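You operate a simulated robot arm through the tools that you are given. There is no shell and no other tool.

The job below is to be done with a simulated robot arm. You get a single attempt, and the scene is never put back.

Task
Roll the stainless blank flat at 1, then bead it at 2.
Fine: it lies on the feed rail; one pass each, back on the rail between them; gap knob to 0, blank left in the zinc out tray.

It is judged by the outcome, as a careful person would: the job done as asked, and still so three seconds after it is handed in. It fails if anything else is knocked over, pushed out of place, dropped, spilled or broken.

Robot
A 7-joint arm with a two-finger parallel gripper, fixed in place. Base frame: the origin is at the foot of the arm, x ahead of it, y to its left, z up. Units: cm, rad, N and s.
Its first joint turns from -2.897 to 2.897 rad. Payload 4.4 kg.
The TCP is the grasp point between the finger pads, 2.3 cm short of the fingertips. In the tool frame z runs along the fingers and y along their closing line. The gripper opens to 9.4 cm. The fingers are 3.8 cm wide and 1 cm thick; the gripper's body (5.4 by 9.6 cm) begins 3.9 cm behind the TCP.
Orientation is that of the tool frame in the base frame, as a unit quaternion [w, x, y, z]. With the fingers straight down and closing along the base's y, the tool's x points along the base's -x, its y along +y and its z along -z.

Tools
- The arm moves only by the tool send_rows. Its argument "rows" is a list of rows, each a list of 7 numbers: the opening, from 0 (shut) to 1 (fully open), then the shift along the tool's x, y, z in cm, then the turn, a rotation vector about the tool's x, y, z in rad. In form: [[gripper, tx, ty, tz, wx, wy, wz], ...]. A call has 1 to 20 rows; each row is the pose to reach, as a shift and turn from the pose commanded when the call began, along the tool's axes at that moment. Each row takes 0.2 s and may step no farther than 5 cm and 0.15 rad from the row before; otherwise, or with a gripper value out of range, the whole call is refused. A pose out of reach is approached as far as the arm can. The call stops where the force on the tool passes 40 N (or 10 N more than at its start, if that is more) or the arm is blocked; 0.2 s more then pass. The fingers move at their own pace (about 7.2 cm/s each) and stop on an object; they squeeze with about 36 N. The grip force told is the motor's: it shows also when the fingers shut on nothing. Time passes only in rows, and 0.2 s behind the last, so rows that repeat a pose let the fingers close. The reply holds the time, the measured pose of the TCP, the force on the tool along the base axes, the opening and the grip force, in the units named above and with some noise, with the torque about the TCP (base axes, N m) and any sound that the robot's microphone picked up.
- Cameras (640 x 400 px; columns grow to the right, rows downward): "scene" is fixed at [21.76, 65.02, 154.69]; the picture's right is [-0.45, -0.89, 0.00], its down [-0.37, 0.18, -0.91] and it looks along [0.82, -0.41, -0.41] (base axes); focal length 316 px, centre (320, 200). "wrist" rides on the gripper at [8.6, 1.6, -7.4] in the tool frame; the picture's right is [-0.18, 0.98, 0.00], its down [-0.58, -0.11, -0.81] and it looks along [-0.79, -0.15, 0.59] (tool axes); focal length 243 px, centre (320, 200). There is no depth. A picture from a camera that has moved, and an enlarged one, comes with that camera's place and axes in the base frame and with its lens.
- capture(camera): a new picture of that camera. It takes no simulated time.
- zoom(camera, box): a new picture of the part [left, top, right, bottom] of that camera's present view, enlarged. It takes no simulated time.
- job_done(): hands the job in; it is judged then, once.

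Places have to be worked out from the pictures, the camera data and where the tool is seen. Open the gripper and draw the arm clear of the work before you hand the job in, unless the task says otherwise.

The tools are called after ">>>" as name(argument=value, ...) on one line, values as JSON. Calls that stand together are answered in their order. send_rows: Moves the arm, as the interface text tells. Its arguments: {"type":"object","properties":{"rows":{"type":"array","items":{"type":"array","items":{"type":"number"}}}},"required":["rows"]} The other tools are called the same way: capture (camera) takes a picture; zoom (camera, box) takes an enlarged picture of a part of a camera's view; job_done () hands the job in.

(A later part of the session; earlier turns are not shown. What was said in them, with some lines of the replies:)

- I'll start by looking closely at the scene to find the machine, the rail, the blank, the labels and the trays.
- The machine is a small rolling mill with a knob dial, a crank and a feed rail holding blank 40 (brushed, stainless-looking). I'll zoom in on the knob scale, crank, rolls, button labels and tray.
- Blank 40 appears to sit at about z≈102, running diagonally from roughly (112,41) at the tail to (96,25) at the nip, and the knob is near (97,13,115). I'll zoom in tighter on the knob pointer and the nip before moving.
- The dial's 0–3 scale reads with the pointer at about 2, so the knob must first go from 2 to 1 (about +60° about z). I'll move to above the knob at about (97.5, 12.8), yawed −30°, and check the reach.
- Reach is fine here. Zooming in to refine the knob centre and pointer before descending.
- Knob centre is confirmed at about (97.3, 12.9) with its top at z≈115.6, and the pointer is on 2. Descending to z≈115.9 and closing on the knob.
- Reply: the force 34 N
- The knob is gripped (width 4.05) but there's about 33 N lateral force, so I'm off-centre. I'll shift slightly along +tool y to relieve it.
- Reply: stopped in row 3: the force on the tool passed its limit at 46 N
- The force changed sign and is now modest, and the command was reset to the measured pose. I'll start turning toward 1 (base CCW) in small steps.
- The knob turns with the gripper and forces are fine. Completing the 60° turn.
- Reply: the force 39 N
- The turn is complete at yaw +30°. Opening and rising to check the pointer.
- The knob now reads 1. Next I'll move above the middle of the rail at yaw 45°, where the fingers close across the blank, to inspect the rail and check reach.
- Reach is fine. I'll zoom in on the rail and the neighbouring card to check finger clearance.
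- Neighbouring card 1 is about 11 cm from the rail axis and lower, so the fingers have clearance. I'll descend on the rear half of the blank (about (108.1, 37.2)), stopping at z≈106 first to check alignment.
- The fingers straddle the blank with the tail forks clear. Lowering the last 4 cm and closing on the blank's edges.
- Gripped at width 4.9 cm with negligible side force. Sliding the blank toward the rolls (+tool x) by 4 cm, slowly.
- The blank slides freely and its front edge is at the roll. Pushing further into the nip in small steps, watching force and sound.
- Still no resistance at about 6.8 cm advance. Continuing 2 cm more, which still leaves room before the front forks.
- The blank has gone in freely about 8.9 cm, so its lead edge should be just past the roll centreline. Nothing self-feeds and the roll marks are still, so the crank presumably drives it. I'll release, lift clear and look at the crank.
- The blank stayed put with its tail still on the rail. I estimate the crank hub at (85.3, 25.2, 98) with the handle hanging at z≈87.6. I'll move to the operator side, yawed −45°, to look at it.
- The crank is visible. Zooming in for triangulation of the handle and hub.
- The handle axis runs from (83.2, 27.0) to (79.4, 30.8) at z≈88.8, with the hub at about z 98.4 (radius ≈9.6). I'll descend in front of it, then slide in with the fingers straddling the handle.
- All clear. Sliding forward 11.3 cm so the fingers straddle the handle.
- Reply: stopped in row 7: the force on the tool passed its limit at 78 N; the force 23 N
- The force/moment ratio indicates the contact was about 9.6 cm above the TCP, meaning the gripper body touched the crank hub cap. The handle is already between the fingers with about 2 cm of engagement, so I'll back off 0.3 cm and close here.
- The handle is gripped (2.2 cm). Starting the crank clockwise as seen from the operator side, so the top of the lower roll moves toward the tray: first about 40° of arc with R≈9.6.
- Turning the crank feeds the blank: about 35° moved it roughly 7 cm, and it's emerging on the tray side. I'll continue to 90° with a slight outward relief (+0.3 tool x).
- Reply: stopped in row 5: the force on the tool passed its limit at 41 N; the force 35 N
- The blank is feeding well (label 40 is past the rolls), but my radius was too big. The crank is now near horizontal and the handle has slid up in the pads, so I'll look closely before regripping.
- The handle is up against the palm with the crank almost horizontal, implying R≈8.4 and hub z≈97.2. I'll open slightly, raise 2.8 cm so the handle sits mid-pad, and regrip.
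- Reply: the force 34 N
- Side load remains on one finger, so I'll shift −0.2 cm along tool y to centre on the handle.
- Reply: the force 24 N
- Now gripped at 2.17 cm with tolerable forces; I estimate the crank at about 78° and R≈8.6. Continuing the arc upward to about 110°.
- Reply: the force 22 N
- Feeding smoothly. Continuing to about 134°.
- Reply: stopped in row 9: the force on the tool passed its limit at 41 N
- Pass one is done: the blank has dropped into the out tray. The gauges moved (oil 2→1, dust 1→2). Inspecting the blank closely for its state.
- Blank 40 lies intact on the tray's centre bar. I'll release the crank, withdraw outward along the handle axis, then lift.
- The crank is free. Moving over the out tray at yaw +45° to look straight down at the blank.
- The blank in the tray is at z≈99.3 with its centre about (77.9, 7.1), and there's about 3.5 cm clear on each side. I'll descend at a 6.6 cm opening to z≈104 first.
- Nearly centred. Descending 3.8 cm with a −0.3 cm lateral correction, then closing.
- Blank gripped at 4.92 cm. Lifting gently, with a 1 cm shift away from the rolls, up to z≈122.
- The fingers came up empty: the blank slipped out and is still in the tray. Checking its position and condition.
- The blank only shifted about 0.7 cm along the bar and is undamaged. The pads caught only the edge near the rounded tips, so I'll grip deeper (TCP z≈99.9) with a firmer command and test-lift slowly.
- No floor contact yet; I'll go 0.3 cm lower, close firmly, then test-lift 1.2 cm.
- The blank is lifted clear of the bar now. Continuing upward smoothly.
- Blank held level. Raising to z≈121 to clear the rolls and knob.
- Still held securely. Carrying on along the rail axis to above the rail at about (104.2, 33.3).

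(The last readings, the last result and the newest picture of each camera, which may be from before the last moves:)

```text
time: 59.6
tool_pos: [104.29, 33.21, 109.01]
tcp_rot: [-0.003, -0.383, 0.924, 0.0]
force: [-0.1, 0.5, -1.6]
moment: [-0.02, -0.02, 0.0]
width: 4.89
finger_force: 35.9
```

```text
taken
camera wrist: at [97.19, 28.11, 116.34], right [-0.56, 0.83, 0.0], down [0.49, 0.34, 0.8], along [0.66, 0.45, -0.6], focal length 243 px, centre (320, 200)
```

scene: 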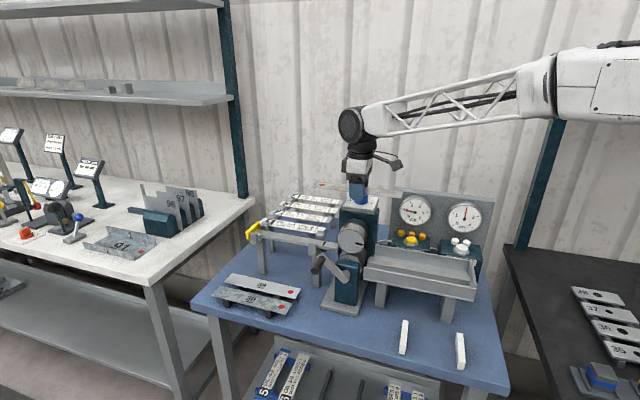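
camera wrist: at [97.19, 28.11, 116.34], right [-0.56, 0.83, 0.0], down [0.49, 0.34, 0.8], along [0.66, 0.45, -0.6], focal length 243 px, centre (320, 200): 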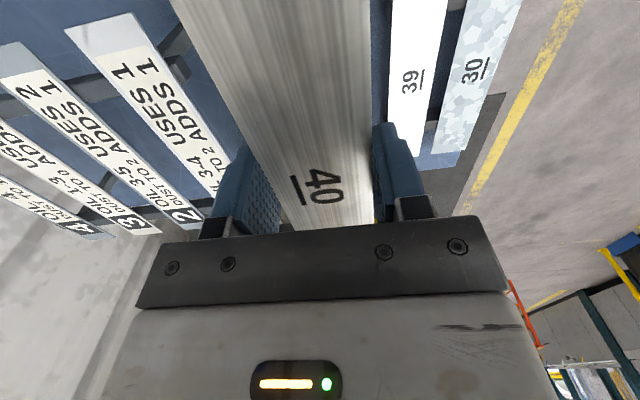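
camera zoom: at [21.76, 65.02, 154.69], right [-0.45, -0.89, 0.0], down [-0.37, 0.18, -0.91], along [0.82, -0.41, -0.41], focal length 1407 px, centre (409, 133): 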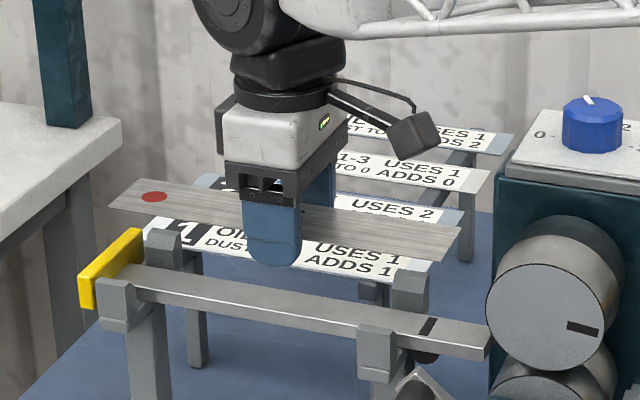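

Aligned above the rail, with the red dot end near the yellow stop about 0.5 cm short of its original position. Lowering slowly between the forks.

>>> send_rows(rows=[[0, 0, 0, 1, 0, 0, 0], [0, 0, 0, 2, 0, 0, 0], [0, 0, 0, 2.8, 0, 0, 0], [0, 0, 0, 3.4, 0, 0, 0], [0, 0, 0, 4, 0, 0, 0], [0, 0, 0, 4.5, 0, 0, 0], [0, 0, 0, 5, 0, 0, 0], [0, 0, 0, 5.4, 0, 0, 0], [0, 0, 0, 5.8, 0, 0, 0], [0, 0, 0, 5.8, 0, 0, 0]])

>>> zoom(camera="scene", box=[230, 190, 360, 270])

```text
time: 61.8
tool_pos: [103.99, 33.25, 103.21]
tcp_rot: [-0.003, -0.383, 0.924, 0.0]
force: [0.3, 0.1, -0.4]
moment: [0.0, 0.0, 0.0]
width: 4.89
finger_force: 36.0
```

```text
4.92 times, centred on (295, 230) of scene
camera zoom: at [21.76, 65.02, 154.69], right [-0.45, -0.89, 0.0], down [-0.37, 0.18, -0.91], along [0.82, -0.41, -0.41], focal length 1558 px, centre (443, 52)
```

zoom: 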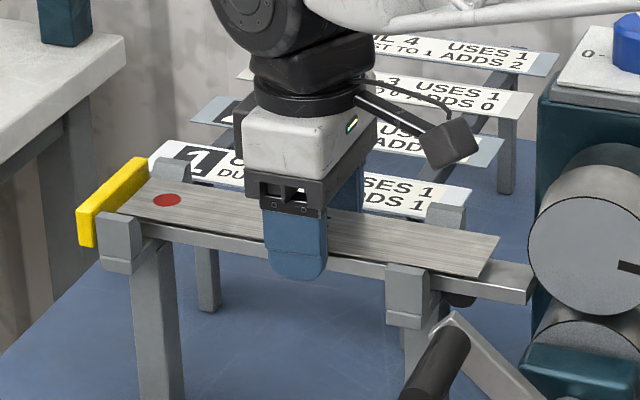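

The blank is within the forks, just above the bar. Lowering the last 0.8 cm, then releasing.

>>> send_rows(rows=[[0, 0, 0, 0.3, 0, 0, 0], [0, 0, 0, 0.6, 0, 0, 0], [0, 0, 0, 0.8, 0, 0, 0], [0, 0, 0, 0.8, 0, 0, 0]])

>>> zoom(camera="scene", box=[230, 190, 360, 270])

```text
time: 62.8
tool_pos: [104.13, 33.32, 102.39]
tcp_rot: [-0.003, -0.382, 0.924, 0.0]
force: [0.2, -0.5, -1.7]
moment: [0.06, -0.01, 0.03]
width: 4.92
finger_force: 36.1
```

```text
4.92 times, centred on (295, 230) of scene
camera zoom: at [21.76, 65.02, 154.69], right [-0.45, -0.89, 0.0], down [-0.37, 0.18, -0.91], along [0.82, -0.41, -0.41], focal length 1558 px, centre (443, 52)
```

zoom: 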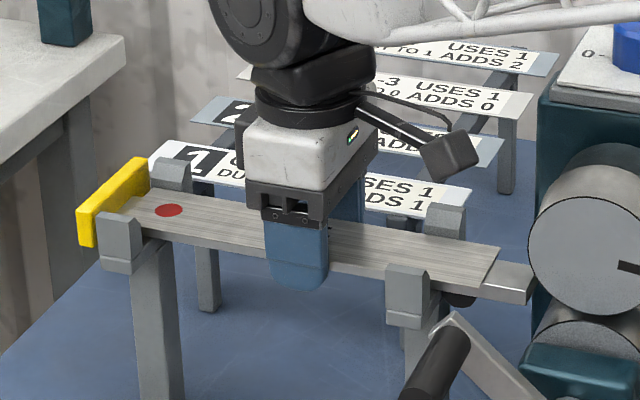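

Still carrying its weight; easing down 0.2 cm more, then opening and rising.

>>> send_rows(rows=[[0, 0, 0, 0.1, 0, 0, 0], [0, 0, 0, 0.2, 0, 0, 0], [0.55, 0, 0, 0.2, 0, 0, 0], [0.7, 0, 0, 0.2, 0, 0, 0], [0.7, 0, 0, 0.2, 0, 0, 0], [0.7, 0, 0, -1, 0, 0, 0], [0.7, 0, 0, -3, 0, 0, 0], [0.7, 0, 0, -6, 0, 0, 0], [0.7, 0, 0, -10, 0, 0, 0], [0.7, 0, 0, -14, 0, 0, 0], [0.7, 0, 0, -18, 0, 0, 0], [0.7, 0, 0, -22, 0, 0, 0]])

>>> zoom(camera="scene", box=[230, 190, 360, 270])

>>> capture(camera="wrist")

```text
time: 65.4
tool_pos: [104.33, 33.18, 123.86]
tcp_rot: [-0.003, -0.383, 0.924, 0.001]
force: [0.8, -0.8, -1.3]
moment: [0.01, 0.02, 0.03]
width: 6.56
finger_force: 0.1
```

```text
4.92 times, centred on (295, 230) of scene
camera zoom: at [21.76, 65.02, 154.69], right [-0.45, -0.89, 0.0], down [-0.37, 0.18, -0.91], along [0.82, -0.41, -0.41], focal length 1558 px, centre (443, 52)
```

zoom: 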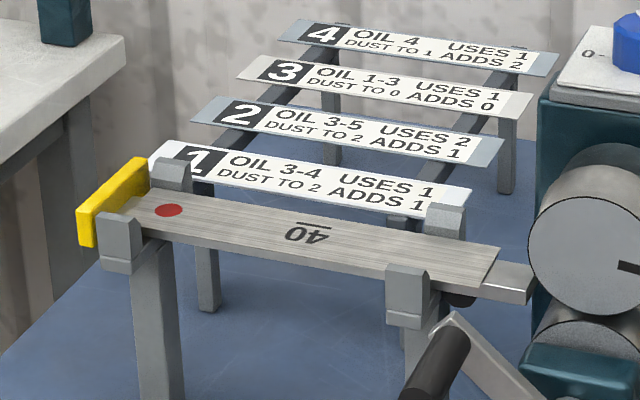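

```text
taken
camera wrist: at [97.18, 28.16, 131.34], right [-0.56, 0.83, 0.0], down [0.49, 0.34, 0.8], along [0.66, 0.45, -0.6], focal length 243 px, centre (320, 200)
```

wrist: 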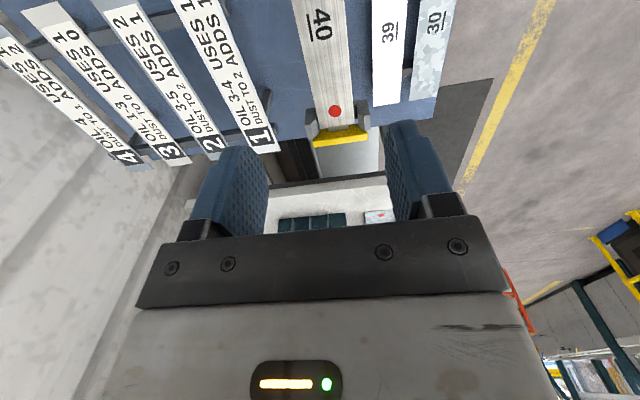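

The blank is back on the rail, seated between the forks. Now to set the knob from 1 to 2: moving above the knob at about (97.4, 13.1) with yaw +30°.

>>> send_rows(rows=[[1, 2.7, -1.35, 0, 0, 0, 0.04], [1, 5.4, -2.7, 0, 0, 0, 0.08], [1, 8.1, -4.05, 0, 0, 0, 0.12], [1, 10.8, -5.4, 0, 0, 0, 0.16], [1, 13.5, -6.75, 0, 0, 0, 0.2], [1, 16.2, -8.1, 0, 0, 0, 0.24], [1, 19.03, -9.45, 0, 0, 0, 0.2618], [1, 19.03, -9.45, 0, 0, 0, 0.2618], [1, 19.03, -9.45, 0, 0, 0, 0.2618]])

>>> capture(camera="wrist")

```text
time: 67.4
tool_pos: [97.45, 13.04, 124.45]
tcp_rot: [-0.003, -0.259, 0.966, 0.001]
force: [0.3, -0.4, 0.2]
moment: [0.01, -0.01, 0.01]
width: 9.38
finger_force: 0.1
```

```text
taken
camera wrist: at [89.16, 10.02, 131.85], right [-0.33, 0.94, 0.0], down [0.56, 0.2, 0.8], along [0.76, 0.27, -0.6], focal length 243 px, centre (320, 200)
```

wrist: 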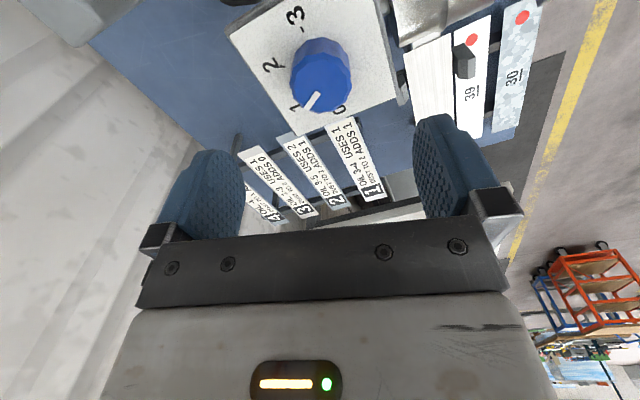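

Centred over the knob. Descending to z≈115.8 and closing on it.

>>> send_rows(rows=[[1, 0, 0, 2, 0, 0, 0], [1, 0, 0, 4, 0, 0, 0], [1, 0, 0, 6, 0, 0, 0], [1, 0, 0, 7.6, 0, 0, 0], [1, 0, 0, 8.6, 0, 0, 0], [0.3, 0, 0, 8.6, 0, 0, 0], [0.3, 0, 0, 8.6, 0, 0, 0], [0.3, 0, 0, 8.6, 0, 0, 0]])

```text
time: 69.2
tool_pos: [97.35, 13.17, 115.75]
tcp_rot: [-0.003, -0.259, 0.966, 0.0]
force: [-1.2, 0.6, -0.8]
moment: [-0.11, -0.64, -0.02]
width: 4.04
finger_force: 45.4
```

Well centred with no side load. Turning 60° clockwise (base −z) toward 2.

>>> send_rows(rows=[[0.3, 0, 0, 0, 0, 0, 0.1], [0.3, 0, 0, 0, 0, 0, 0.2], [0.3, 0, 0, 0, 0, 0, 0.3], [0.3, 0, 0, 0, 0, 0, 0.4], [0.3, 0, 0, 0, 0, 0, 0.5], [0.3, 0, 0, 0, 0, 0, 0.6], [0.3, 0, 0, 0, 0, 0, 0.7], [0.3, 0, 0, 0, 0, 0, 0.8], [0.3, 0, 0, 0, 0, 0, 0.9], [0.3, 0, 0, 0, 0, 0, 1.0], [0.3, 0, 0, 0, 0, 0, 1.0472], [0.3, 0, 0, 0, 0, 0, 1.0472]])

>>> capture(camera="wrist")

```text
time: 71.6
tool_pos: [97.34, 13.1, 115.77]
tcp_rot: [-0.002, 0.246, 0.969, -0.002]
force: [-7.9, -8.3, -1.7]
moment: [0.31, -0.13, 0.04]
width: 4.09
finger_force: 45.1
stopped in row 11: the force on the tool passed its limit at 42 N (the readings are from after the stop); the commanded pose is now the measured one
```

```text
taken
camera wrist: at [90.71, 18.45, 123.22], right [0.63, 0.78, -0.01], down [0.46, -0.37, 0.8], along [0.62, -0.51, -0.59], focal length 243 px, centre (320, 200)
```

wrist: 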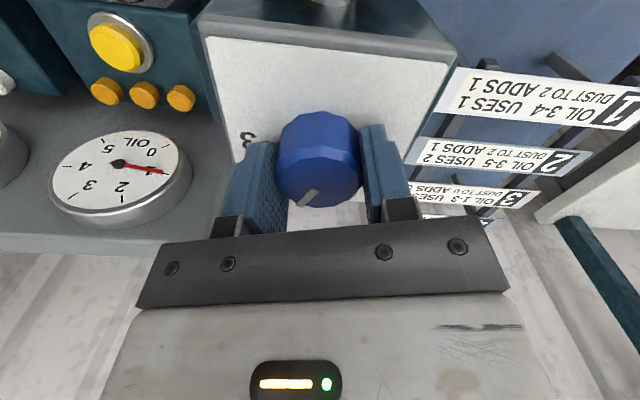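

Stopped about 1.5° short (yaw −28.5°) on a side-force limit. Finishing the small remainder, then opening and rising.

>>> send_rows(rows=[[0.3, 0, -0.05, 0, 0, 0, 0.015], [0.3, 0, -0.05, 0, 0, 0, 0.03], [0.3, 0, -0.05, 0, 0, 0, 0.03]])

>>> send_rows(rows=[[1, 0, 0, 0, 0, 0, 0], [1, 0, 0, 0, 0, 0, 0], [1, 0, 0, 0, 0, 0, 0], [1, 0, 0, -3, 0, 0, 0], [1, 0, 0, -6, 0, 0, 0], [1, 0, 0, -9, 0, 0, 0]])

>>> zoom(camera="scene", box=[332, 185, 388, 220])

>>> zoom(camera="wrist", box=[240, 0, 400, 120])

```text
time: 72.4
tool_pos: [97.35, 13.06, 115.91]
tcp_rot: [-0.003, 0.261, 0.965, -0.002]
force: [-7.2, -3.0, -1.9]
moment: [1.21, 0.31, 0.01]
width: 4.06
finger_force: 44.8
```

```text
time: 73.8
tool_pos: [97.34, 12.98, 124.67]
tcp_rot: [-0.004, 0.26, 0.966, -0.001]
force: [-0.5, 0.6, -1.1]
moment: [0.05, -0.03, 0.01]
width: 9.4
finger_force: 0.1
```

```text
11.43 times, centred on (360, 202) of scene
camera zoom: at [21.76, 65.02, 154.69], right [-0.45, -0.89, 0.0], down [-0.37, 0.18, -0.91], along [0.82, -0.41, -0.41], focal length 3617 px, centre (-137, 171)
```

zoom: 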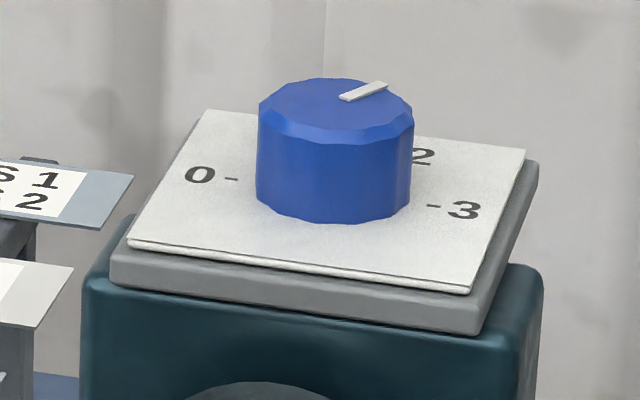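

```text
3.33 times, centred on (320, 60) of wrist
camera zoom: at [90.91, 18.64, 132.04], right [0.65, 0.76, -0.01], down [0.45, -0.39, 0.8], along [0.61, -0.53, -0.6], focal length 809 px, centre (320, 667)
```

zoom: 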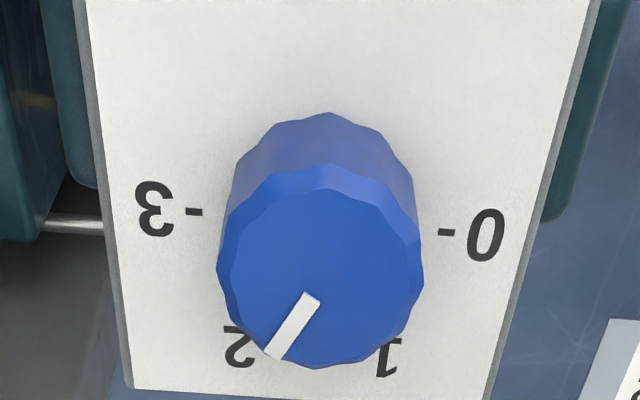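

The knob reads 2 (identical to the initial picture). Moving back to the rail's rear section at yaw 45° to push the blank in.

>>> send_rows(rows=[[1, 0.28, 2.63, 0, 0, 0, -0.131], [1, 0.56, 5.27, 0, 0, 0, -0.262], [1, 0.83, 7.9, 0, 0, 0, -0.393], [1, 1.11, 10.5, 0, 0, 0, -0.524], [1, 1.39, 13.2, 0, 0, 0, -0.655], [1, 1.67, 15.8, 0, 0, 0, -0.785], [1, 1.95, 18.4, 0, 0, 0, -0.916], [1, 2.22, 21.1, 0, 0, 0, -1.047], [1, 2.5, 23.7, 0, 0, 0, -1.178], [1, 2.78, 26.34, 0, 0, 0, -1.309], [1, 2.78, 26.34, 4, 0, 0, -1.309], [1, 2.78, 26.34, 8, 0, 0, -1.309], [1, 2.78, 26.34, 12, 0, 0, -1.309], [1, 2.78, 26.34, 15.5, 0, 0, -1.309], [1, 2.78, 26.34, 18, 0, 0, -1.309], [1, 2.78, 26.34, 18, 0, 0, -1.309]])

>>> zoom(camera="scene", box=[230, 180, 360, 270])

>>> capture(camera="wrist")

```text
time: 77.2
tool_pos: [108.1, 37.22, 106.71]
tcp_rot: [-0.004, -0.381, 0.925, 0.0]
force: [0.4, -0.8, -0.7]
moment: [0.01, 0.0, 0.01]
width: 9.41
finger_force: 0.1
```

```text
4.44 times, centred on (295, 225) of scene
camera zoom: at [21.76, 65.02, 154.69], right [-0.45, -0.89, 0.0], down [-0.37, 0.18, -0.91], along [0.82, -0.41, -0.41], focal length 1407 px, centre (431, 89)
```

zoom: 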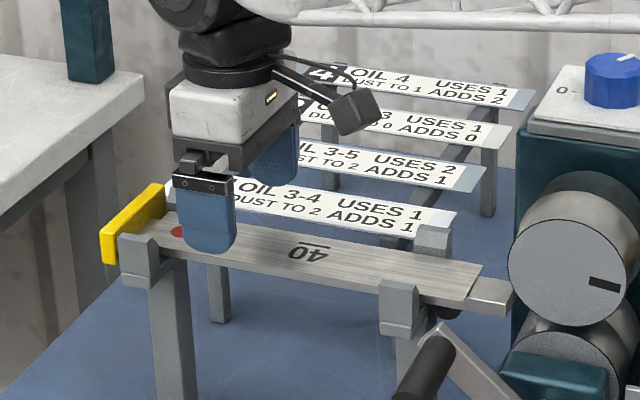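

```text
taken
camera wrist: at [101.0, 32.21, 114.18], right [-0.56, 0.83, 0.0], down [0.5, 0.33, 0.8], along [0.66, 0.45, -0.6], focal length 243 px, centre (320, 200)
```

wrist: 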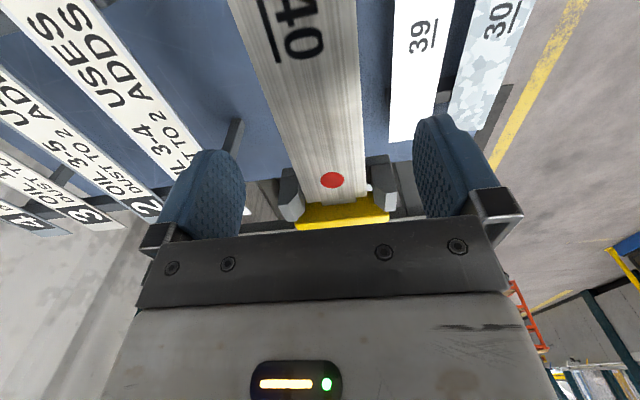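

Aligned. Lowering, closing on the blank and feeding it 8.4 cm toward the rolls, so the lead edge reaches the same spot as before.

>>> send_rows(rows=[[1, 0, 0, 1.5, 0, 0, 0], [1, 0, 0, 3, 0, 0, 0], [1, 0, 0, 4.2, 0, 0, 0], [0.6, 0, 0, 4.2, 0, 0, 0], [0.3, 0, 0, 4.2, 0, 0, 0], [0.3, 0, 0, 4.2, 0, 0, 0], [0.3, 0, 0, 4.2, 0, 0, 0]])

>>> send_rows(rows=[[0.3, 0.5, 0, 0, 0, 0, 0], [0.3, 1, 0, 0, 0, 0, 0], [0.3, 1.6, 0, 0, 0, 0, 0], [0.3, 2.2, 0, 0, 0, 0, 0], [0.3, 2.8, 0, 0, 0, 0, 0], [0.3, 3.4, 0, 0, 0, 0, 0], [0.3, 4, 0, 0, 0, 0, 0], [0.3, 4.5, 0, 0, 0, 0, 0], [0.3, 5, 0, 0, 0, 0, 0], [0.3, 5.5, 0, 0, 0, 0, 0], [0.3, 6, 0, 0, 0, 0, 0], [0.3, 6.4, 0, 0, 0, 0, 0], [0.3, 6.8, 0, 0, 0, 0, 0], [0.3, 7.2, 0, 0, 0, 0, 0], [0.3, 7.6, 0, 0, 0, 0, 0], [0.3, 8, 0, 0, 0, 0, 0], [0.3, 8.4, 0, 0, 0, 0, 0]])

>>> zoom(camera="scene", box=[240, 190, 400, 310])

```text
time: 78.8
tool_pos: [108.17, 37.15, 102.61]
tcp_rot: [-0.004, -0.381, 0.924, 0.001]
force: [-0.9, 0.6, 0.1]
moment: [0.01, -0.02, -0.01]
width: 4.94
finger_force: 36.5
```

```text
time: 82.4
tool_pos: [101.97, 31.18, 102.44]
tcp_rot: [-0.004, -0.382, 0.924, 0.0]
force: [0.6, -0.2, 0.9]
moment: [0.02, 0.01, 0.0]
width: 4.89
finger_force: 36.2
```

```text
3.33 times, centred on (320, 250) of scene
camera zoom: at [21.76, 65.02, 154.69], right [-0.45, -0.89, 0.0], down [-0.37, 0.18, -0.91], along [0.82, -0.41, -0.41], focal length 1055 px, centre (320, 33)
```

zoom: 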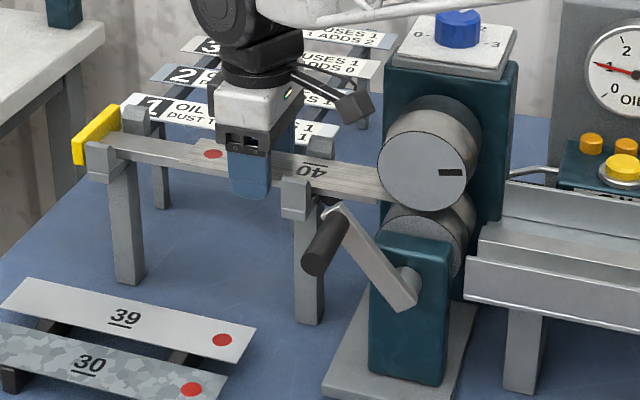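

The blank is in the nip at the same position as before. Releasing and lifting clear.

>>> send_rows(rows=[[0.6, 0, 0, 0, 0, 0, 0], [0.7, 0, 0, 0, 0, 0, 0], [0.7, 0, 0, -1, 0, 0, 0], [0.7, 0, 0, -4, 0, 0, 0], [0.7, 0, 0, -8, 0, 0, 0], [0.7, 0, 0, -12, 0, 0, 0], [0.7, 0, 0, -16, 0, 0, 0], [0.7, 0, 0, -20, 0, 0, 0]])

>>> zoom(camera="scene", box=[240, 190, 400, 310])

```text
time: 84.2
tool_pos: [102.2, 31.22, 122.56]
tcp_rot: [-0.004, -0.381, 0.925, 0.001]
force: [0.0, 0.7, -0.9]
moment: [-0.03, 0.03, -0.02]
width: 6.58
finger_force: 0.0
```

```text
3.33 times, centred on (320, 250) of scene
camera zoom: at [21.76, 65.02, 154.69], right [-0.45, -0.89, 0.0], down [-0.37, 0.18, -0.91], along [0.82, -0.41, -0.41], focal length 1055 px, centre (320, 33)
```

zoom: 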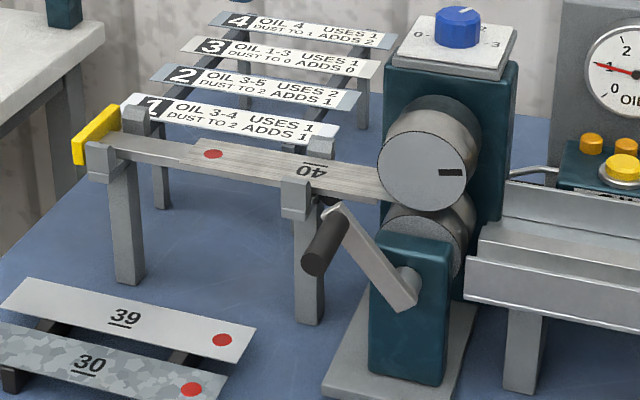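

Blank set. Now returning to the operator side of the crank (yaw −45°), outside the handle at about (78.5, 39.8), z≈105.

>>> send_rows(rows=[[0.7, 0.9, 1.9, 0, 0, 0, 0.131], [0.7, 1.8, 3.8, 0, 0, 0, 0.262], [0.7, 2.7, 5.7, 0, 0, 0, 0.393], [0.7, 3.6, 7.6, 0, 0, 0, 0.524], [0.7, 4.5, 9.5, 0, 0, 0, 0.655], [0.7, 5.3, 11.4, 0, 0, 0, 0.785], [0.7, 6.2, 13.3, 0, 0, 0, 0.916], [0.7, 7.1, 15.2, 0, 0, 0, 1.047], [0.7, 8, 17.1, 0, 0, 0, 1.178], [0.7, 8.9, 19, 0, 0, 0, 1.309], [0.7, 9.8, 21, 0, 0, 0, 1.44], [0.7, 10.68, 22.84, 0, 0, 0, 1.5708], [0.7, 10.68, 22.84, 4, 0, 0, 1.5708], [0.7, 10.68, 22.84, 8, 0, 0, 1.5708], [0.7, 10.68, 22.84, 12, 0, 0, 1.5708], [0.7, 10.68, 22.84, 15.5, 0, 0, 1.5708], [0.7, 10.68, 22.84, 17.5, 0, 0, 1.5708], [0.7, 10.68, 22.84, 17.5, 0, 0, 1.5708]])

>>> capture(camera="wrist")

>>> zoom(camera="scene", box=[260, 200, 420, 320])

```text
time: 88.0
tool_pos: [78.48, 39.69, 105.22]
tcp_rot: [-0.003, 0.383, 0.924, -0.004]
force: [0.2, -0.1, 0.4]
moment: [0.02, 0.0, 0.0]
width: 6.57
finger_force: 0.1
```

```text
taken
camera wrist: at [73.68, 46.94, 112.65], right [0.83, 0.56, -0.01], down [0.34, -0.49, 0.81], along [0.45, -0.67, -0.59], focal length 243 px, centre (320, 200)
```

wrist: 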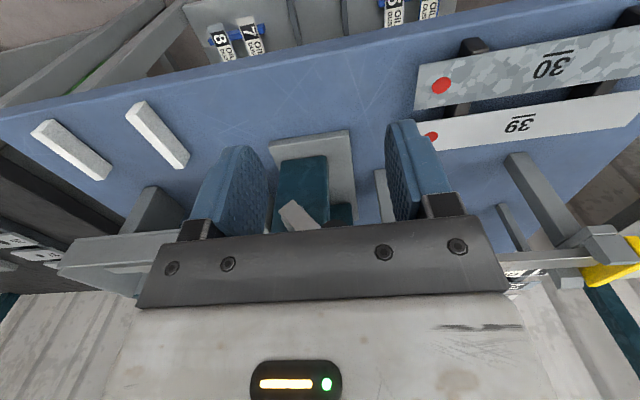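

```text
3.33 times, centred on (340, 260) of scene
camera zoom: at [21.76, 65.02, 154.69], right [-0.45, -0.89, 0.0], down [-0.37, 0.18, -0.91], along [0.82, -0.41, -0.41], focal length 1055 px, centre (253, 0)
```

zoom: 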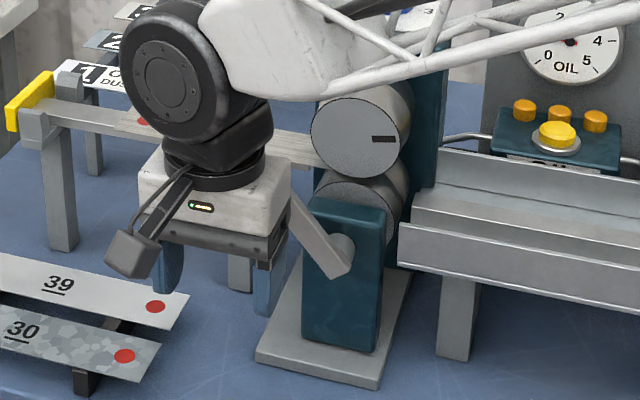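

Sliding in 4.5 cm to bring the handle between the fingers, then checking the view.

>>> send_rows(rows=[[0.7, -1.5, 0, 0, 0, 0, 0], [0.7, -3, 0, 0, 0, 0, 0], [0.7, -4.5, 0, 0, 0, 0, 0], [0.7, -4.5, 0, 0, 0, 0, 0]])

>>> capture(camera="wrist")

```text
time: 89.0
tool_pos: [81.66, 36.5, 105.11]
tcp_rot: [-0.003, 0.384, 0.923, -0.001]
force: [-0.3, -0.3, -0.3]
moment: [0.02, 0.02, -0.05]
width: 6.58
finger_force: 0.0
```

```text
taken
camera wrist: at [76.83, 43.77, 112.5], right [0.83, 0.56, -0.01], down [0.34, -0.49, 0.81], along [0.45, -0.67, -0.59], focal length 243 px, centre (320, 200)
```

wrist: 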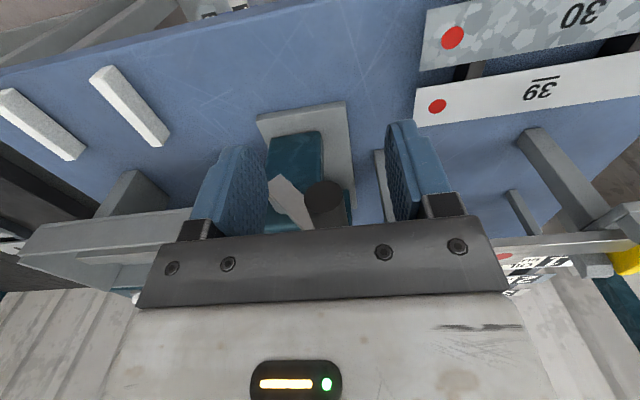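

The handle is centred between the fingers. Sliding in 2.8 cm more and closing.

>>> send_rows(rows=[[0.7, -1.2, 0, 0, 0, 0, 0], [0.7, -2.2, 0, 0, 0, 0, 0], [0.7, -2.8, 0, 0, 0, 0, 0], [0.4, -2.8, 0, 0, 0, 0, 0], [0.1, -2.8, 0, 0, 0, 0, 0], [0.1, -2.8, 0, 0, 0, 0, 0], [0.1, -2.8, 0, 0, 0, 0, 0]])

>>> capture(camera="wrist")

>>> zoom(camera="scene", box=[260, 200, 420, 320])

```text
time: 90.6
tool_pos: [83.5, 34.67, 104.91]
tcp_rot: [-0.003, 0.384, 0.923, -0.002]
force: [0.4, -6.0, -10.0]
moment: [0.2, -0.14, 0.95]
width: 2.19
finger_force: 45.5
```

```text
taken
camera wrist: at [78.82, 41.88, 112.38], right [0.83, 0.56, -0.01], down [0.34, -0.49, 0.81], along [0.45, -0.67, -0.59], focal length 243 px, centre (320, 200)
```

wrist: 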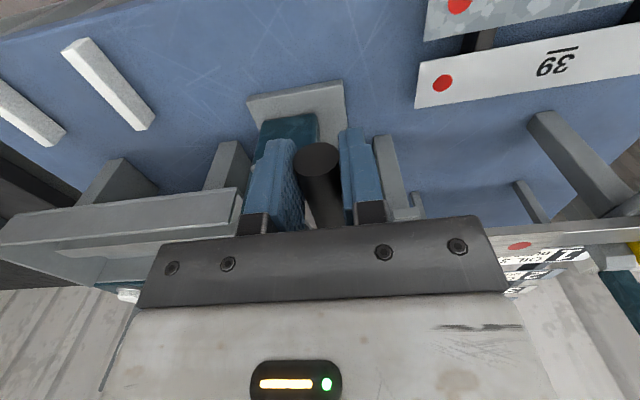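

```text
3.33 times, centred on (340, 260) of scene
camera zoom: at [21.76, 65.02, 154.69], right [-0.45, -0.89, 0.0], down [-0.37, 0.18, -0.91], along [0.82, -0.41, -0.41], focal length 1055 px, centre (253, 0)
```

zoom: 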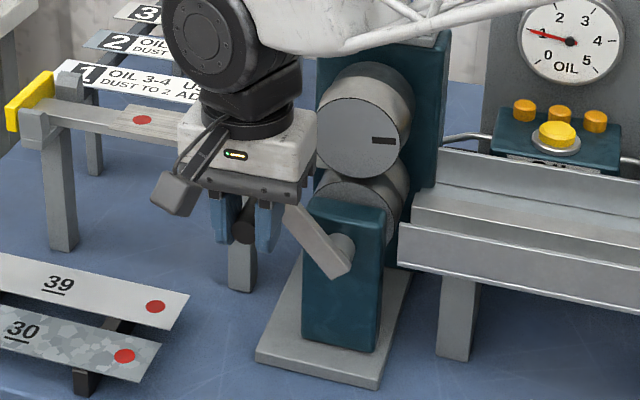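

Handle gripped at about 140°. Continuing clockwise over the top to about 175°, then checking.

>>> send_rows(rows=[[0.1, 0, -0.45, -0.35, 0, 0, 0], [0.1, 0, -0.9, -0.66, 0, 0, 0], [0.1, 0, -1.82, -1.18, 0, 0, 0], [0.1, 0, -2.79, -1.59, 0, 0, 0], [0.1, 0, -3.81, -1.87, 0, 0, 0], [0.1, 0, -4.86, -2.03, 0, 0, 0], [0.1, 0, -4.86, -2.03, 0, 0, 0]])

>>> zoom(camera="scene", box=[260, 200, 460, 320])

```text
time: 92.2
tool_pos: [80.19, 31.37, 107.31]
tcp_rot: [-0.003, 0.385, 0.923, -0.001]
force: [0.7, 6.7, 5.9]
moment: [0.04, -0.43, 0.59]
width: 2.16
finger_force: 45.5
```

```text
3.20 times, centred on (360, 260) of scene
camera zoom: at [21.76, 65.02, 154.69], right [-0.45, -0.89, 0.0], down [-0.37, 0.18, -0.91], along [0.82, -0.41, -0.41], focal length 1013 px, centre (192, 8)
```

zoom: 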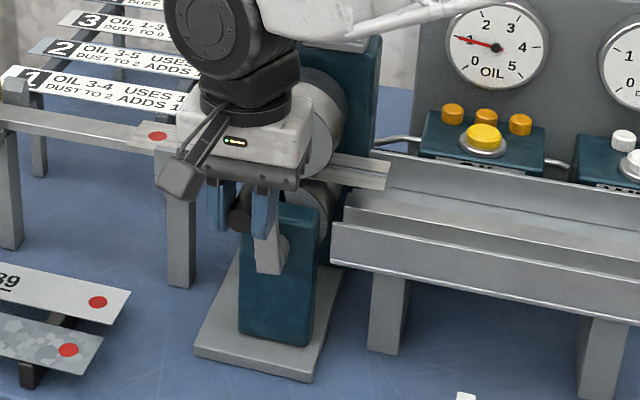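

The blank is feeding and emerging on the tray side with a bead line visible. Continuing over the top to about 217°.

>>> send_rows(rows=[[0.1, 0, -1.05, -0.03, 0, 0, 0], [0.1, 0, -2.1, 0.08, 0, 0, 0], [0.1, 0, -3.13, 0.3, 0, 0, 0], [0.1, 0, -4.13, 0.66, 0, 0, 0], [0.1, 0, -5.08, 1.13, 0, 0, 0], [0.1, 0, -5.96, 1.71, 0, 0, 0], [0.1, 0, -5.96, 1.71, 0, 0, 0]])

>>> zoom(camera="scene", box=[260, 200, 480, 320])

```text
time: 93.8
tool_pos: [75.98, 27.03, 105.51]
tcp_rot: [-0.003, 0.383, 0.924, -0.003]
force: [-3.4, 9.0, 2.4]
moment: [0.38, -0.15, 0.84]
width: 2.16
finger_force: 45.3
```

```text
2.91 times, centred on (370, 260) of scene
camera zoom: at [21.76, 65.02, 154.69], right [-0.45, -0.89, 0.0], down [-0.37, 0.18, -0.91], along [0.82, -0.41, -0.41], focal length 921 px, centre (174, 26)
```

zoom: 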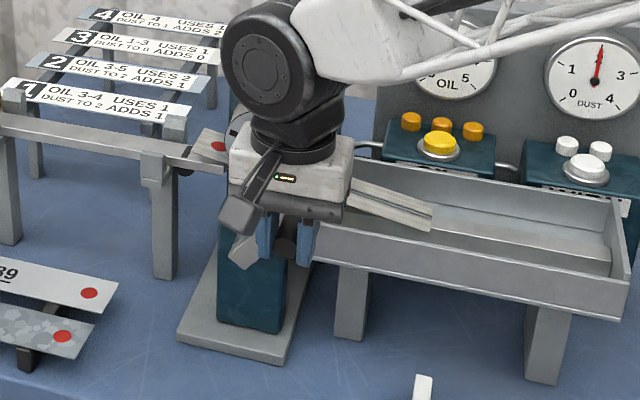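

The bead is forming along the blank. Continuing down the far side to about 252°.

>>> send_rows(rows=[[0.1, 0, -0.8, 0.69, 0, 0, 0], [0.1, 0, -1.51, 1.47, 0, 0, 0], [0.1, 0, -2.13, 2.33, 0, 0, 0], [0.1, 0, -2.63, 3.25, 0, 0, 0], [0.1, 0, -3.02, 4.24, 0, 0, 0], [0.1, 0, -3.02, 4.24, 0, 0, 0]])

>>> zoom(camera="scene", box=[280, 190, 500, 330])

```text
time: 95.2
tool_pos: [73.86, 24.87, 101.23]
tcp_rot: [-0.003, 0.384, 0.923, -0.002]
force: [16.1, 1.1, 0.7]
moment: [-0.14, -0.7, 0.52]
width: 2.16
finger_force: 44.8
```

```text
2.86 times, centred on (390, 260) of scene
camera zoom: at [21.76, 65.02, 154.69], right [-0.45, -0.89, 0.0], down [-0.37, 0.18, -0.91], along [0.82, -0.41, -0.41], focal length 904 px, centre (120, 29)
```

zoom: 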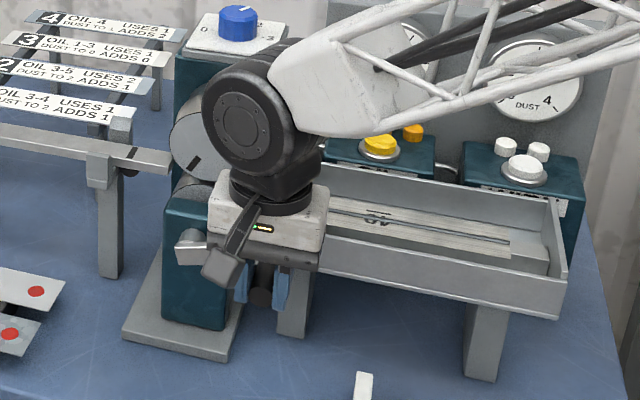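

The blank appears to be through and lying in the tray. Releasing the crank and withdrawing to look.

>>> send_rows(rows=[[0.45, 0, 0, 0, 0, 0, 0], [0.45, 0, 0, 0, 0, 0, 0], [0.45, 1.5, 0, 0, 0, 0, 0], [0.45, 4, 0, 0, 0, 0, 0], [0.45, 7, 0, 0, 0, 0, 0], [0.6, 7, 0, -4, 0, 0, 0], [0.8, 7, 0, -8, 0, 0, 0], [1, 7, 0, -13, 0, 0, 0], [1, 7, 0, -18, 0, 0, 0], [1, 7, 0, -22, 0, 0, 0]])

>>> capture(camera="scene")

>>> zoom(camera="scene", box=[330, 210, 490, 310])

```text
time: 97.4
tool_pos: [69.26, 29.84, 123.04]
tcp_rot: [-0.003, 0.385, 0.923, -0.003]
force: [-0.4, -0.2, -0.7]
moment: [-0.01, 0.01, -0.03]
width: 9.38
finger_force: 0.1
```

```text
taken
```

scene: 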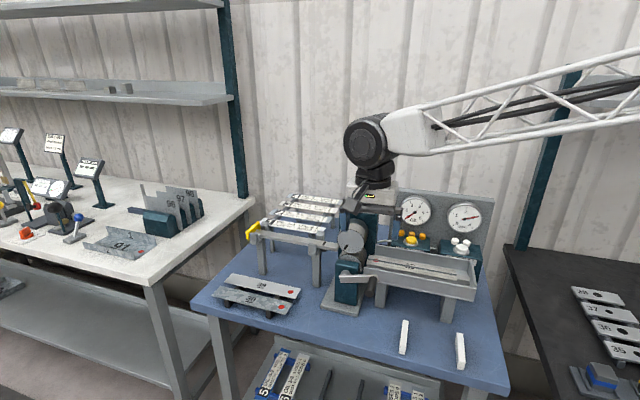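

```text
4.00 times, centred on (410, 260) of scene
camera zoom: at [21.76, 65.02, 154.69], right [-0.45, -0.89, 0.0], down [-0.37, 0.18, -0.91], along [0.82, -0.41, -0.41], focal length 1266 px, centre (-40, -40)
```

zoom: 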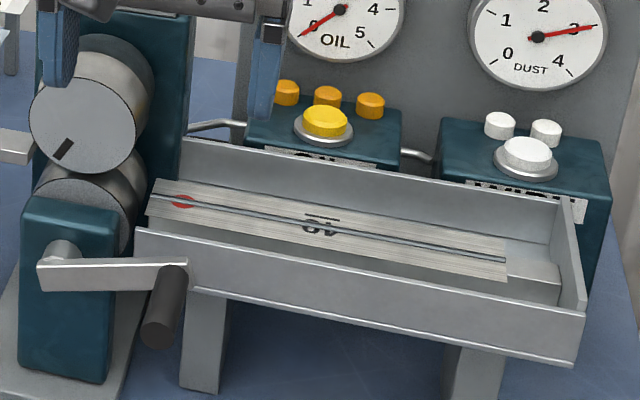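

Pass two is complete: the beaded blank lies in the out tray. Now setting the knob to 0 (two 60° turns), moving above it at yaw −30°.

>>> send_rows(rows=[[1, -2.6, 0.7, -0.5, 0, 0, -0.02], [1, -5.3, 1.3, -1, 0, 0, -0.04], [1, -7.9, 2, -1.5, 0, 0, -0.07], [1, -10.6, 2.7, -1.5, 0, 0, -0.09], [1, -13.2, 3.4, -1.5, 0, 0, -0.11], [1, -15.9, 4, -1.5, 0, 0, -0.13], [1, -18.5, 4.7, -1.5, 0, 0, -0.15], [1, -21.1, 5.4, -1.5, 0, 0, -0.17], [1, -23.8, 6, -1.5, 0, 0, -0.2], [1, -26.4, 6.7, -1.5, 0, 0, -0.22], [1, -29.1, 7.4, -1.5, 0, 0, -0.24], [1, -31.7, 8.06, -1.5, 0, 0, -0.2618], [1, -31.7, 8.06, -1.5, 0, 0, -0.2618], [1, -31.7, 8.06, -1.5, 0, 0, -0.2618]])

>>> zoom(camera="wrist", box=[200, 0, 440, 150])

```text
time: 100.4
tool_pos: [97.19, 13.14, 124.55]
tcp_rot: [-0.004, 0.26, 0.965, -0.003]
force: [1.1, 1.1, 0.3]
moment: [0.0, -0.01, -0.04]
width: 9.39
finger_force: 0.0
```

```text
2.67 times, centred on (320, 75) of wrist
camera zoom: at [90.72, 18.71, 132.09], right [0.65, 0.76, -0.01], down [0.45, -0.39, 0.8], along [0.61, -0.53, -0.59], focal length 647 px, centre (320, 533)
```

zoom: 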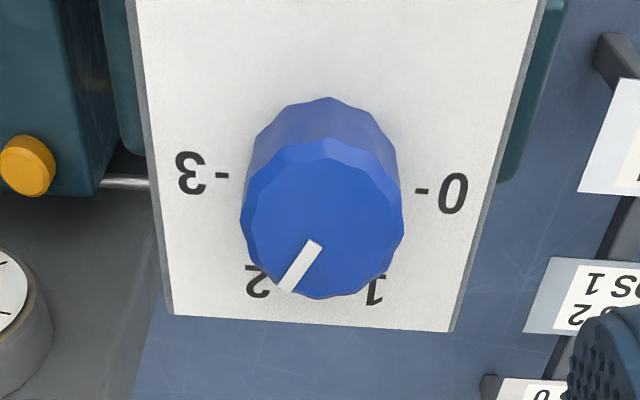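

Positioned over the knob. Descending and gripping it.

>>> send_rows(rows=[[1, 0, 0.05, 2, 0, 0, 0], [1, 0, 0.05, 4, 0, 0, 0], [1, 0, 0.05, 6, 0, 0, 0], [1, 0, 0.05, 7.6, 0, 0, 0], [1, 0, 0.05, 8.7, 0, 0, 0], [0.3, 0, 0.05, 8.7, 0, 0, 0], [0.3, 0, 0.05, 8.7, 0, 0, 0], [0.3, 0, 0.05, 8.7, 0, 0, 0]])

```text
time: 102.2
tool_pos: [97.07, 13.11, 115.82]
tcp_rot: [-0.004, 0.262, 0.965, -0.001]
force: [-14.7, -12.5, 0.2]
moment: [0.58, -0.1, -0.02]
width: 4.07
finger_force: 44.8
```

Gripped with moderate side load. Turning +60° with a small centring correction.

>>> send_rows(rows=[[0.3, -0.1, -0.08, 0, 0, 0, 0], [0.3, -0.2, -0.08, 0, 0, 0, -0.1], [0.3, -0.2, -0.08, 0, 0, 0, -0.2], [0.3, -0.2, -0.08, 0, 0, 0, -0.3], [0.3, -0.2, -0.08, 0, 0, 0, -0.4], [0.3, -0.2, -0.08, 0, 0, 0, -0.5], [0.3, -0.2, -0.08, 0, 0, 0, -0.6], [0.3, -0.2, -0.08, 0, 0, 0, -0.7], [0.3, -0.2, -0.08, 0, 0, 0, -0.8], [0.3, -0.2, -0.08, 0, 0, 0, -0.9], [0.3, -0.2, -0.08, 0, 0, 0, -1.0], [0.3, -0.2, -0.08, 0, 0, 0, -1.0472], [0.3, -0.2, -0.08, 0, 0, 0, -1.0472]])

```text
time: 105.0
tool_pos: [97.25, 13.05, 115.98]
tcp_rot: [-0.004, -0.258, 0.966, 0.0]
force: [21.7, 17.5, -14.0]
moment: [0.11, -1.02, 0.02]
width: 4.05
finger_force: 45.0
```

Knob is at about 1 now. Opening, rotating the gripper back 60° around the knob (raised slightly), and regripping.

>>> send_rows(rows=[[1, 0, 0, 0, 0, 0, 0], [1, 0, 0, 0, 0, 0, 0], [1, 0, 0, 0, 0, 0, 0], [1, 0, 0, -4, 0, 0, 0], [1, 0, 0, -4, 0, 0, 0.13], [1, 0, 0, -4, 0, 0, 0.26], [1, 0, 0, -4, 0, 0, 0.39], [1, 0, 0, -4, 0, 0, 0.52], [1, 0, 0, -4, 0, 0, 0.65], [1, 0, 0, -4, 0, 0, 0.78], [1, 0, 0, -4, 0, 0, 0.91], [1, 0, 0, -4, 0, 0, 1.0472], [1, 0, 0, -4, 0, 0, 1.0472]])

>>> capture(camera="wrist")

>>> zoom(camera="scene", box=[332, 165, 388, 220])

```text
time: 107.8
tool_pos: [97.11, 12.94, 119.8]
tcp_rot: [-0.004, 0.261, 0.965, -0.001]
force: [-0.4, -0.2, 0.3]
moment: [-0.03, 0.01, -0.02]
width: 9.42
finger_force: 0.0
```

```text
taken
camera wrist: at [90.72, 18.66, 127.4], right [0.66, 0.76, -0.01], down [0.45, -0.39, 0.8], along [0.61, -0.53, -0.59], focal length 243 px, centre (320, 200)
```

wrist: 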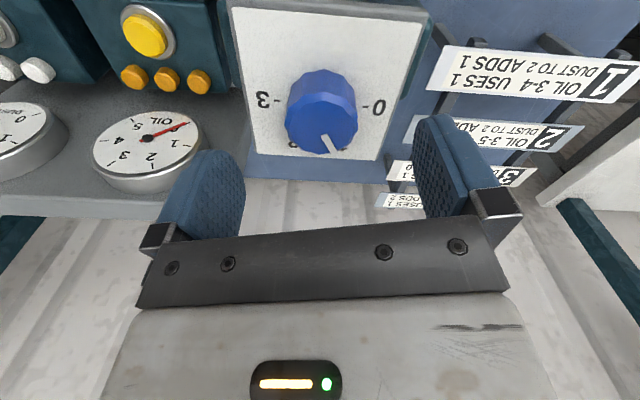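

```text
7.27 times, centred on (360, 192) of scene
camera zoom: at [21.76, 65.02, 154.69], right [-0.45, -0.89, 0.0], down [-0.37, 0.18, -0.91], along [0.82, -0.41, -0.41], focal length 2302 px, centre (29, 254)
```

zoom: 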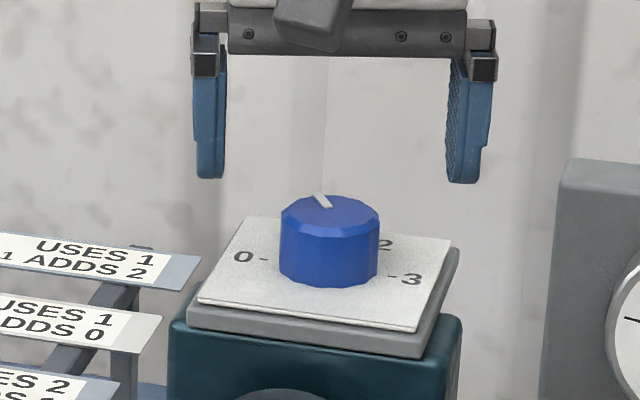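

Pointer at 1 as expected. Lowering 4 cm to regrip.

>>> send_rows(rows=[[1, -0.2, 0.05, 1.5, 0, 0, 0], [1, -0.2, 0.05, 3, 0, 0, 0], [1, -0.2, 0.05, 4, 0, 0, 0], [0.3, -0.2, 0.05, 4, 0, 0, 0], [0.3, -0.2, 0.05, 4, 0, 0, 0], [0.3, -0.2, 0.05, 4, 0, 0, 0]])

```text
time: 109.2
tool_pos: [97.41, 13.1, 116.02]
tcp_rot: [-0.001, 0.261, 0.965, -0.002]
force: [16.5, 14.7, -1.3]
moment: [0.64, -1.17, -0.04]
width: 4.05
finger_force: 45.0
```

Regripped with acceptable forces. Turning the final +60° to 0.

>>> send_rows(rows=[[0.3, 0, 0.08, 0, 0, 0, 0], [0.3, 0, 0.08, 0, 0, 0, -0.1], [0.3, 0, 0.08, 0, 0, 0, -0.2], [0.3, 0, 0.08, 0, 0, 0, -0.3], [0.3, 0, 0.08, 0, 0, 0, -0.4], [0.3, 0, 0.08, 0, 0, 0, -0.5], [0.3, 0, 0.08, 0, 0, 0, -0.6], [0.3, 0, 0.08, 0, 0, 0, -0.7], [0.3, 0, 0.08, 0, 0, 0, -0.8], [0.3, 0, 0.08, 0, 0, 0, -0.9], [0.3, 0, 0.08, 0, 0, 0, -1.0], [0.3, 0, 0.08, 0, 0, 0, -1.0472], [0.3, 0, 0.08, 0, 0, 0, -1.0472]])

```text
time: 110.9
tool_pos: [97.37, 13.03, 115.91]
tcp_rot: [-0.004, -0.057, 0.998, -0.001]
force: [-9.6, 1.1, 1.1]
moment: [0.3, 1.44, -0.01]
width: 4.06
finger_force: 44.8
stopped in row 8: the force on the tool passed its limit at 40 N (the readings are from after the stop); the commanded pose is now the measured one
```

Stopped at yaw +6.5° on a side-load limit, and the command was reset. Continuing the remaining 23.5° (0.41 rad).

>>> send_rows(rows=[[0.3, 0, 0, 0, 0, 0, -0.07], [0.3, 0, 0, 0, 0, 0, -0.14], [0.3, 0, 0, 0, 0, 0, -0.21], [0.3, 0, 0, 0, 0, 0, -0.28], [0.3, 0, 0, 0, 0, 0, -0.35], [0.3, 0, 0, 0, 0, 0, -0.41], [0.3, 0, 0, 0, 0, 0, -0.41]])

>>> capture(camera="wrist")

```text
time: 112.5
tool_pos: [97.25, 13.07, 115.93]
tcp_rot: [-0.004, -0.26, 0.966, 0.0]
force: [-33.5, 13.2, 7.2]
moment: [-0.43, -0.01, -0.04]
width: 4.07
finger_force: 44.8
```

```text
taken
camera wrist: at [89.24, 10.1, 123.44], right [-0.33, 0.94, 0.0], down [0.56, 0.2, 0.8], along [0.76, 0.27, -0.6], focal length 243 px, centre (320, 200)
```

wrist: 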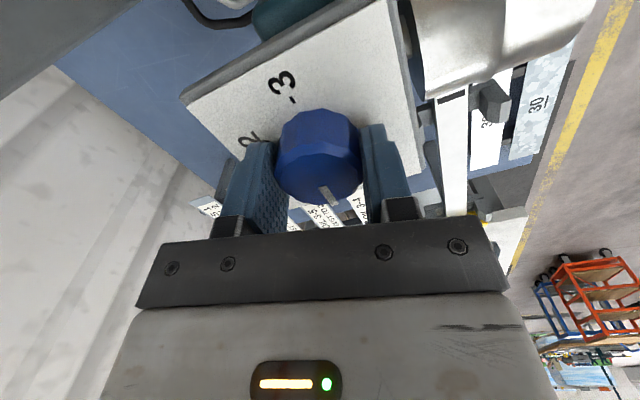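

Reached yaw +30°. Opening, rising, and checking the pointer.

>>> send_rows(rows=[[1, 0, 0, 0, 0, 0, 0], [1, 0, 0, 0, 0, 0, 0], [1, 0, 0, 0, 0, 0, 0], [1, 0, 0, -3, 0, 0, 0], [1, 0, 0, -6, 0, 0, 0], [1, 0, 0, -9, 0, 0, 0]])

>>> zoom(camera="scene", box=[332, 185, 388, 220])

>>> zoom(camera="wrist", box=[230, 0, 420, 120])

```text
time: 113.9
tool_pos: [97.54, 12.99, 124.7]
tcp_rot: [-0.005, -0.258, 0.966, 0.001]
force: [0.0, 0.2, -0.1]
moment: [0.0, 0.0, -0.03]
width: 9.39
finger_force: 0.1
```

```text
11.43 times, centred on (360, 202) of scene
camera zoom: at [21.76, 65.02, 154.69], right [-0.45, -0.89, 0.0], down [-0.37, 0.18, -0.91], along [0.82, -0.41, -0.41], focal length 3617 px, centre (-137, 171)
```

zoom: 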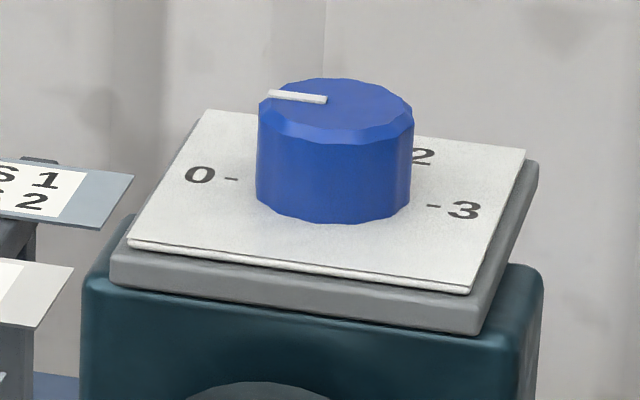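

```text
3.33 times, centred on (325, 60) of wrist
camera zoom: at [89.36, 10.03, 132.3], right [-0.33, 0.94, 0.0], down [0.57, 0.2, 0.8], along [0.76, 0.27, -0.6], focal length 809 px, centre (303, 667)
```

zoom: 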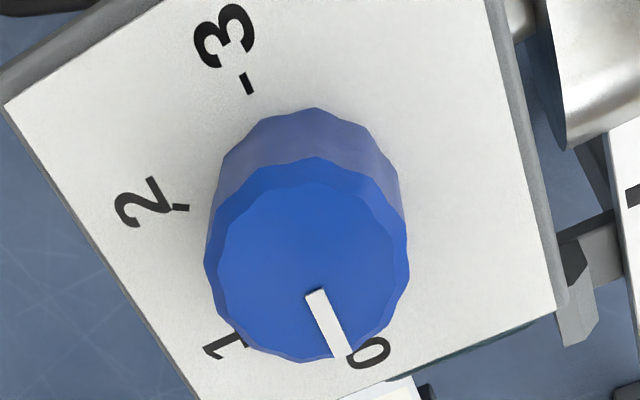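

By the edge directions, the pointer lines up with 0 to within a degree or so. Now drawing the arm up and back clear of the work.

>>> send_rows(rows=[[1, 0, 0, -4, 0, 0, 0], [1, 0, 0, -8, 0, 0, 0], [1, 2.5, 1.6, -11, 0, 0, 0], [1, 5, 3.2, -14, 0, 0, 0], [1, 7.5, 4.8, -17, 0, 0, 0], [1, 10, 6.4, -19, 0, 0, 0], [1, 12.5, 8, -19, 0, 0, 0], [1, 14.5, 9.3, -19, 0, 0, 0], [1, 14.5, 9.3, -19, 0, 0, 0]])

>>> capture(camera="scene")

>>> zoom(camera="scene", box=[310, 180, 500, 320])

>>> zoom(camera="wrist", box=[180, 0, 580, 220])

```text
time: 115.9
tool_pos: [80.55, 13.9, 144.26]
tcp_rot: [-0.003, -0.259, 0.966, -0.001]
force: [0.8, -0.6, -0.3]
moment: [0.01, -0.01, 0.03]
width: 9.4
finger_force: 0.1
```

```text
taken
```

scene: 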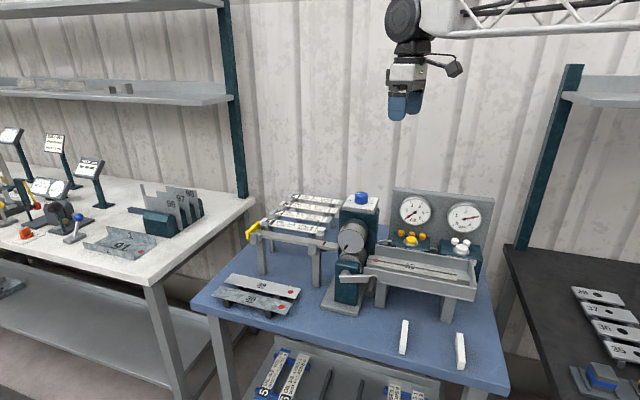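

```text
2.86 times, centred on (405, 250) of scene
camera zoom: at [21.76, 65.02, 154.69], right [-0.45, -0.89, 0.0], down [-0.37, 0.18, -0.91], along [0.82, -0.41, -0.41], focal length 904 px, centre (77, 57)
```

zoom: 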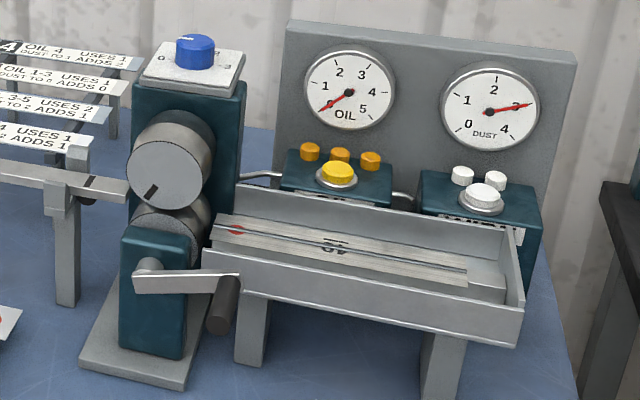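

```text
1.60 times, centred on (380, 110) of wrist
camera zoom: at [72.28, 10.86, 151.73], right [-0.33, 0.94, 0.0], down [0.56, 0.2, 0.8], along [0.76, 0.27, -0.6], focal length 388 px, centre (224, 344)
```

zoom: 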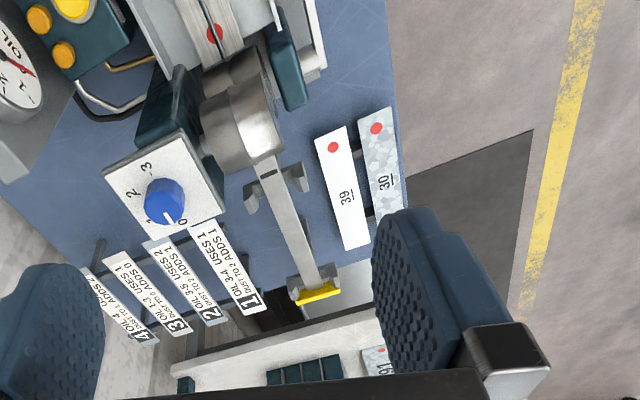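

Everything checks out. Blank 40 was rolled at 1, then beaded at 2, and lies in the out tray with the knob at 0. Nothing else has moved and the arm is clear with the gripper open, so I'm handing the job in.

>>> job_done()

```text
The job is handed in.
```

The stainless blank (number 40) was rolled once with the gap knob at 1, put back on the rail, then beaded once at 2. It now lies in the out tray with the bead along its length. The knob is at 0, the gripper is open and the arm is clear.

- **Slip:** the first time I lifted the blank from the tray after the flat pass, it slipped out of the fingers and stayed in the tray. It had moved about 0.7 cm and showed no damage. The second grip held.
- **Contact with the crank:** while reaching for the handle, the gripper body bumped the hub, with a force of about 78 N. Nothing looked moved afterwards.
- **Gauges:** each pass used one unit of oil and added one of dust. Oil went from 2 to 0 and dust from 1 to 3. I did not press the oil or wipe buttons, because the job didn't ask for it.
- **Crank:** I left the handle where the second pass ended, roughly pointing toward the tray.
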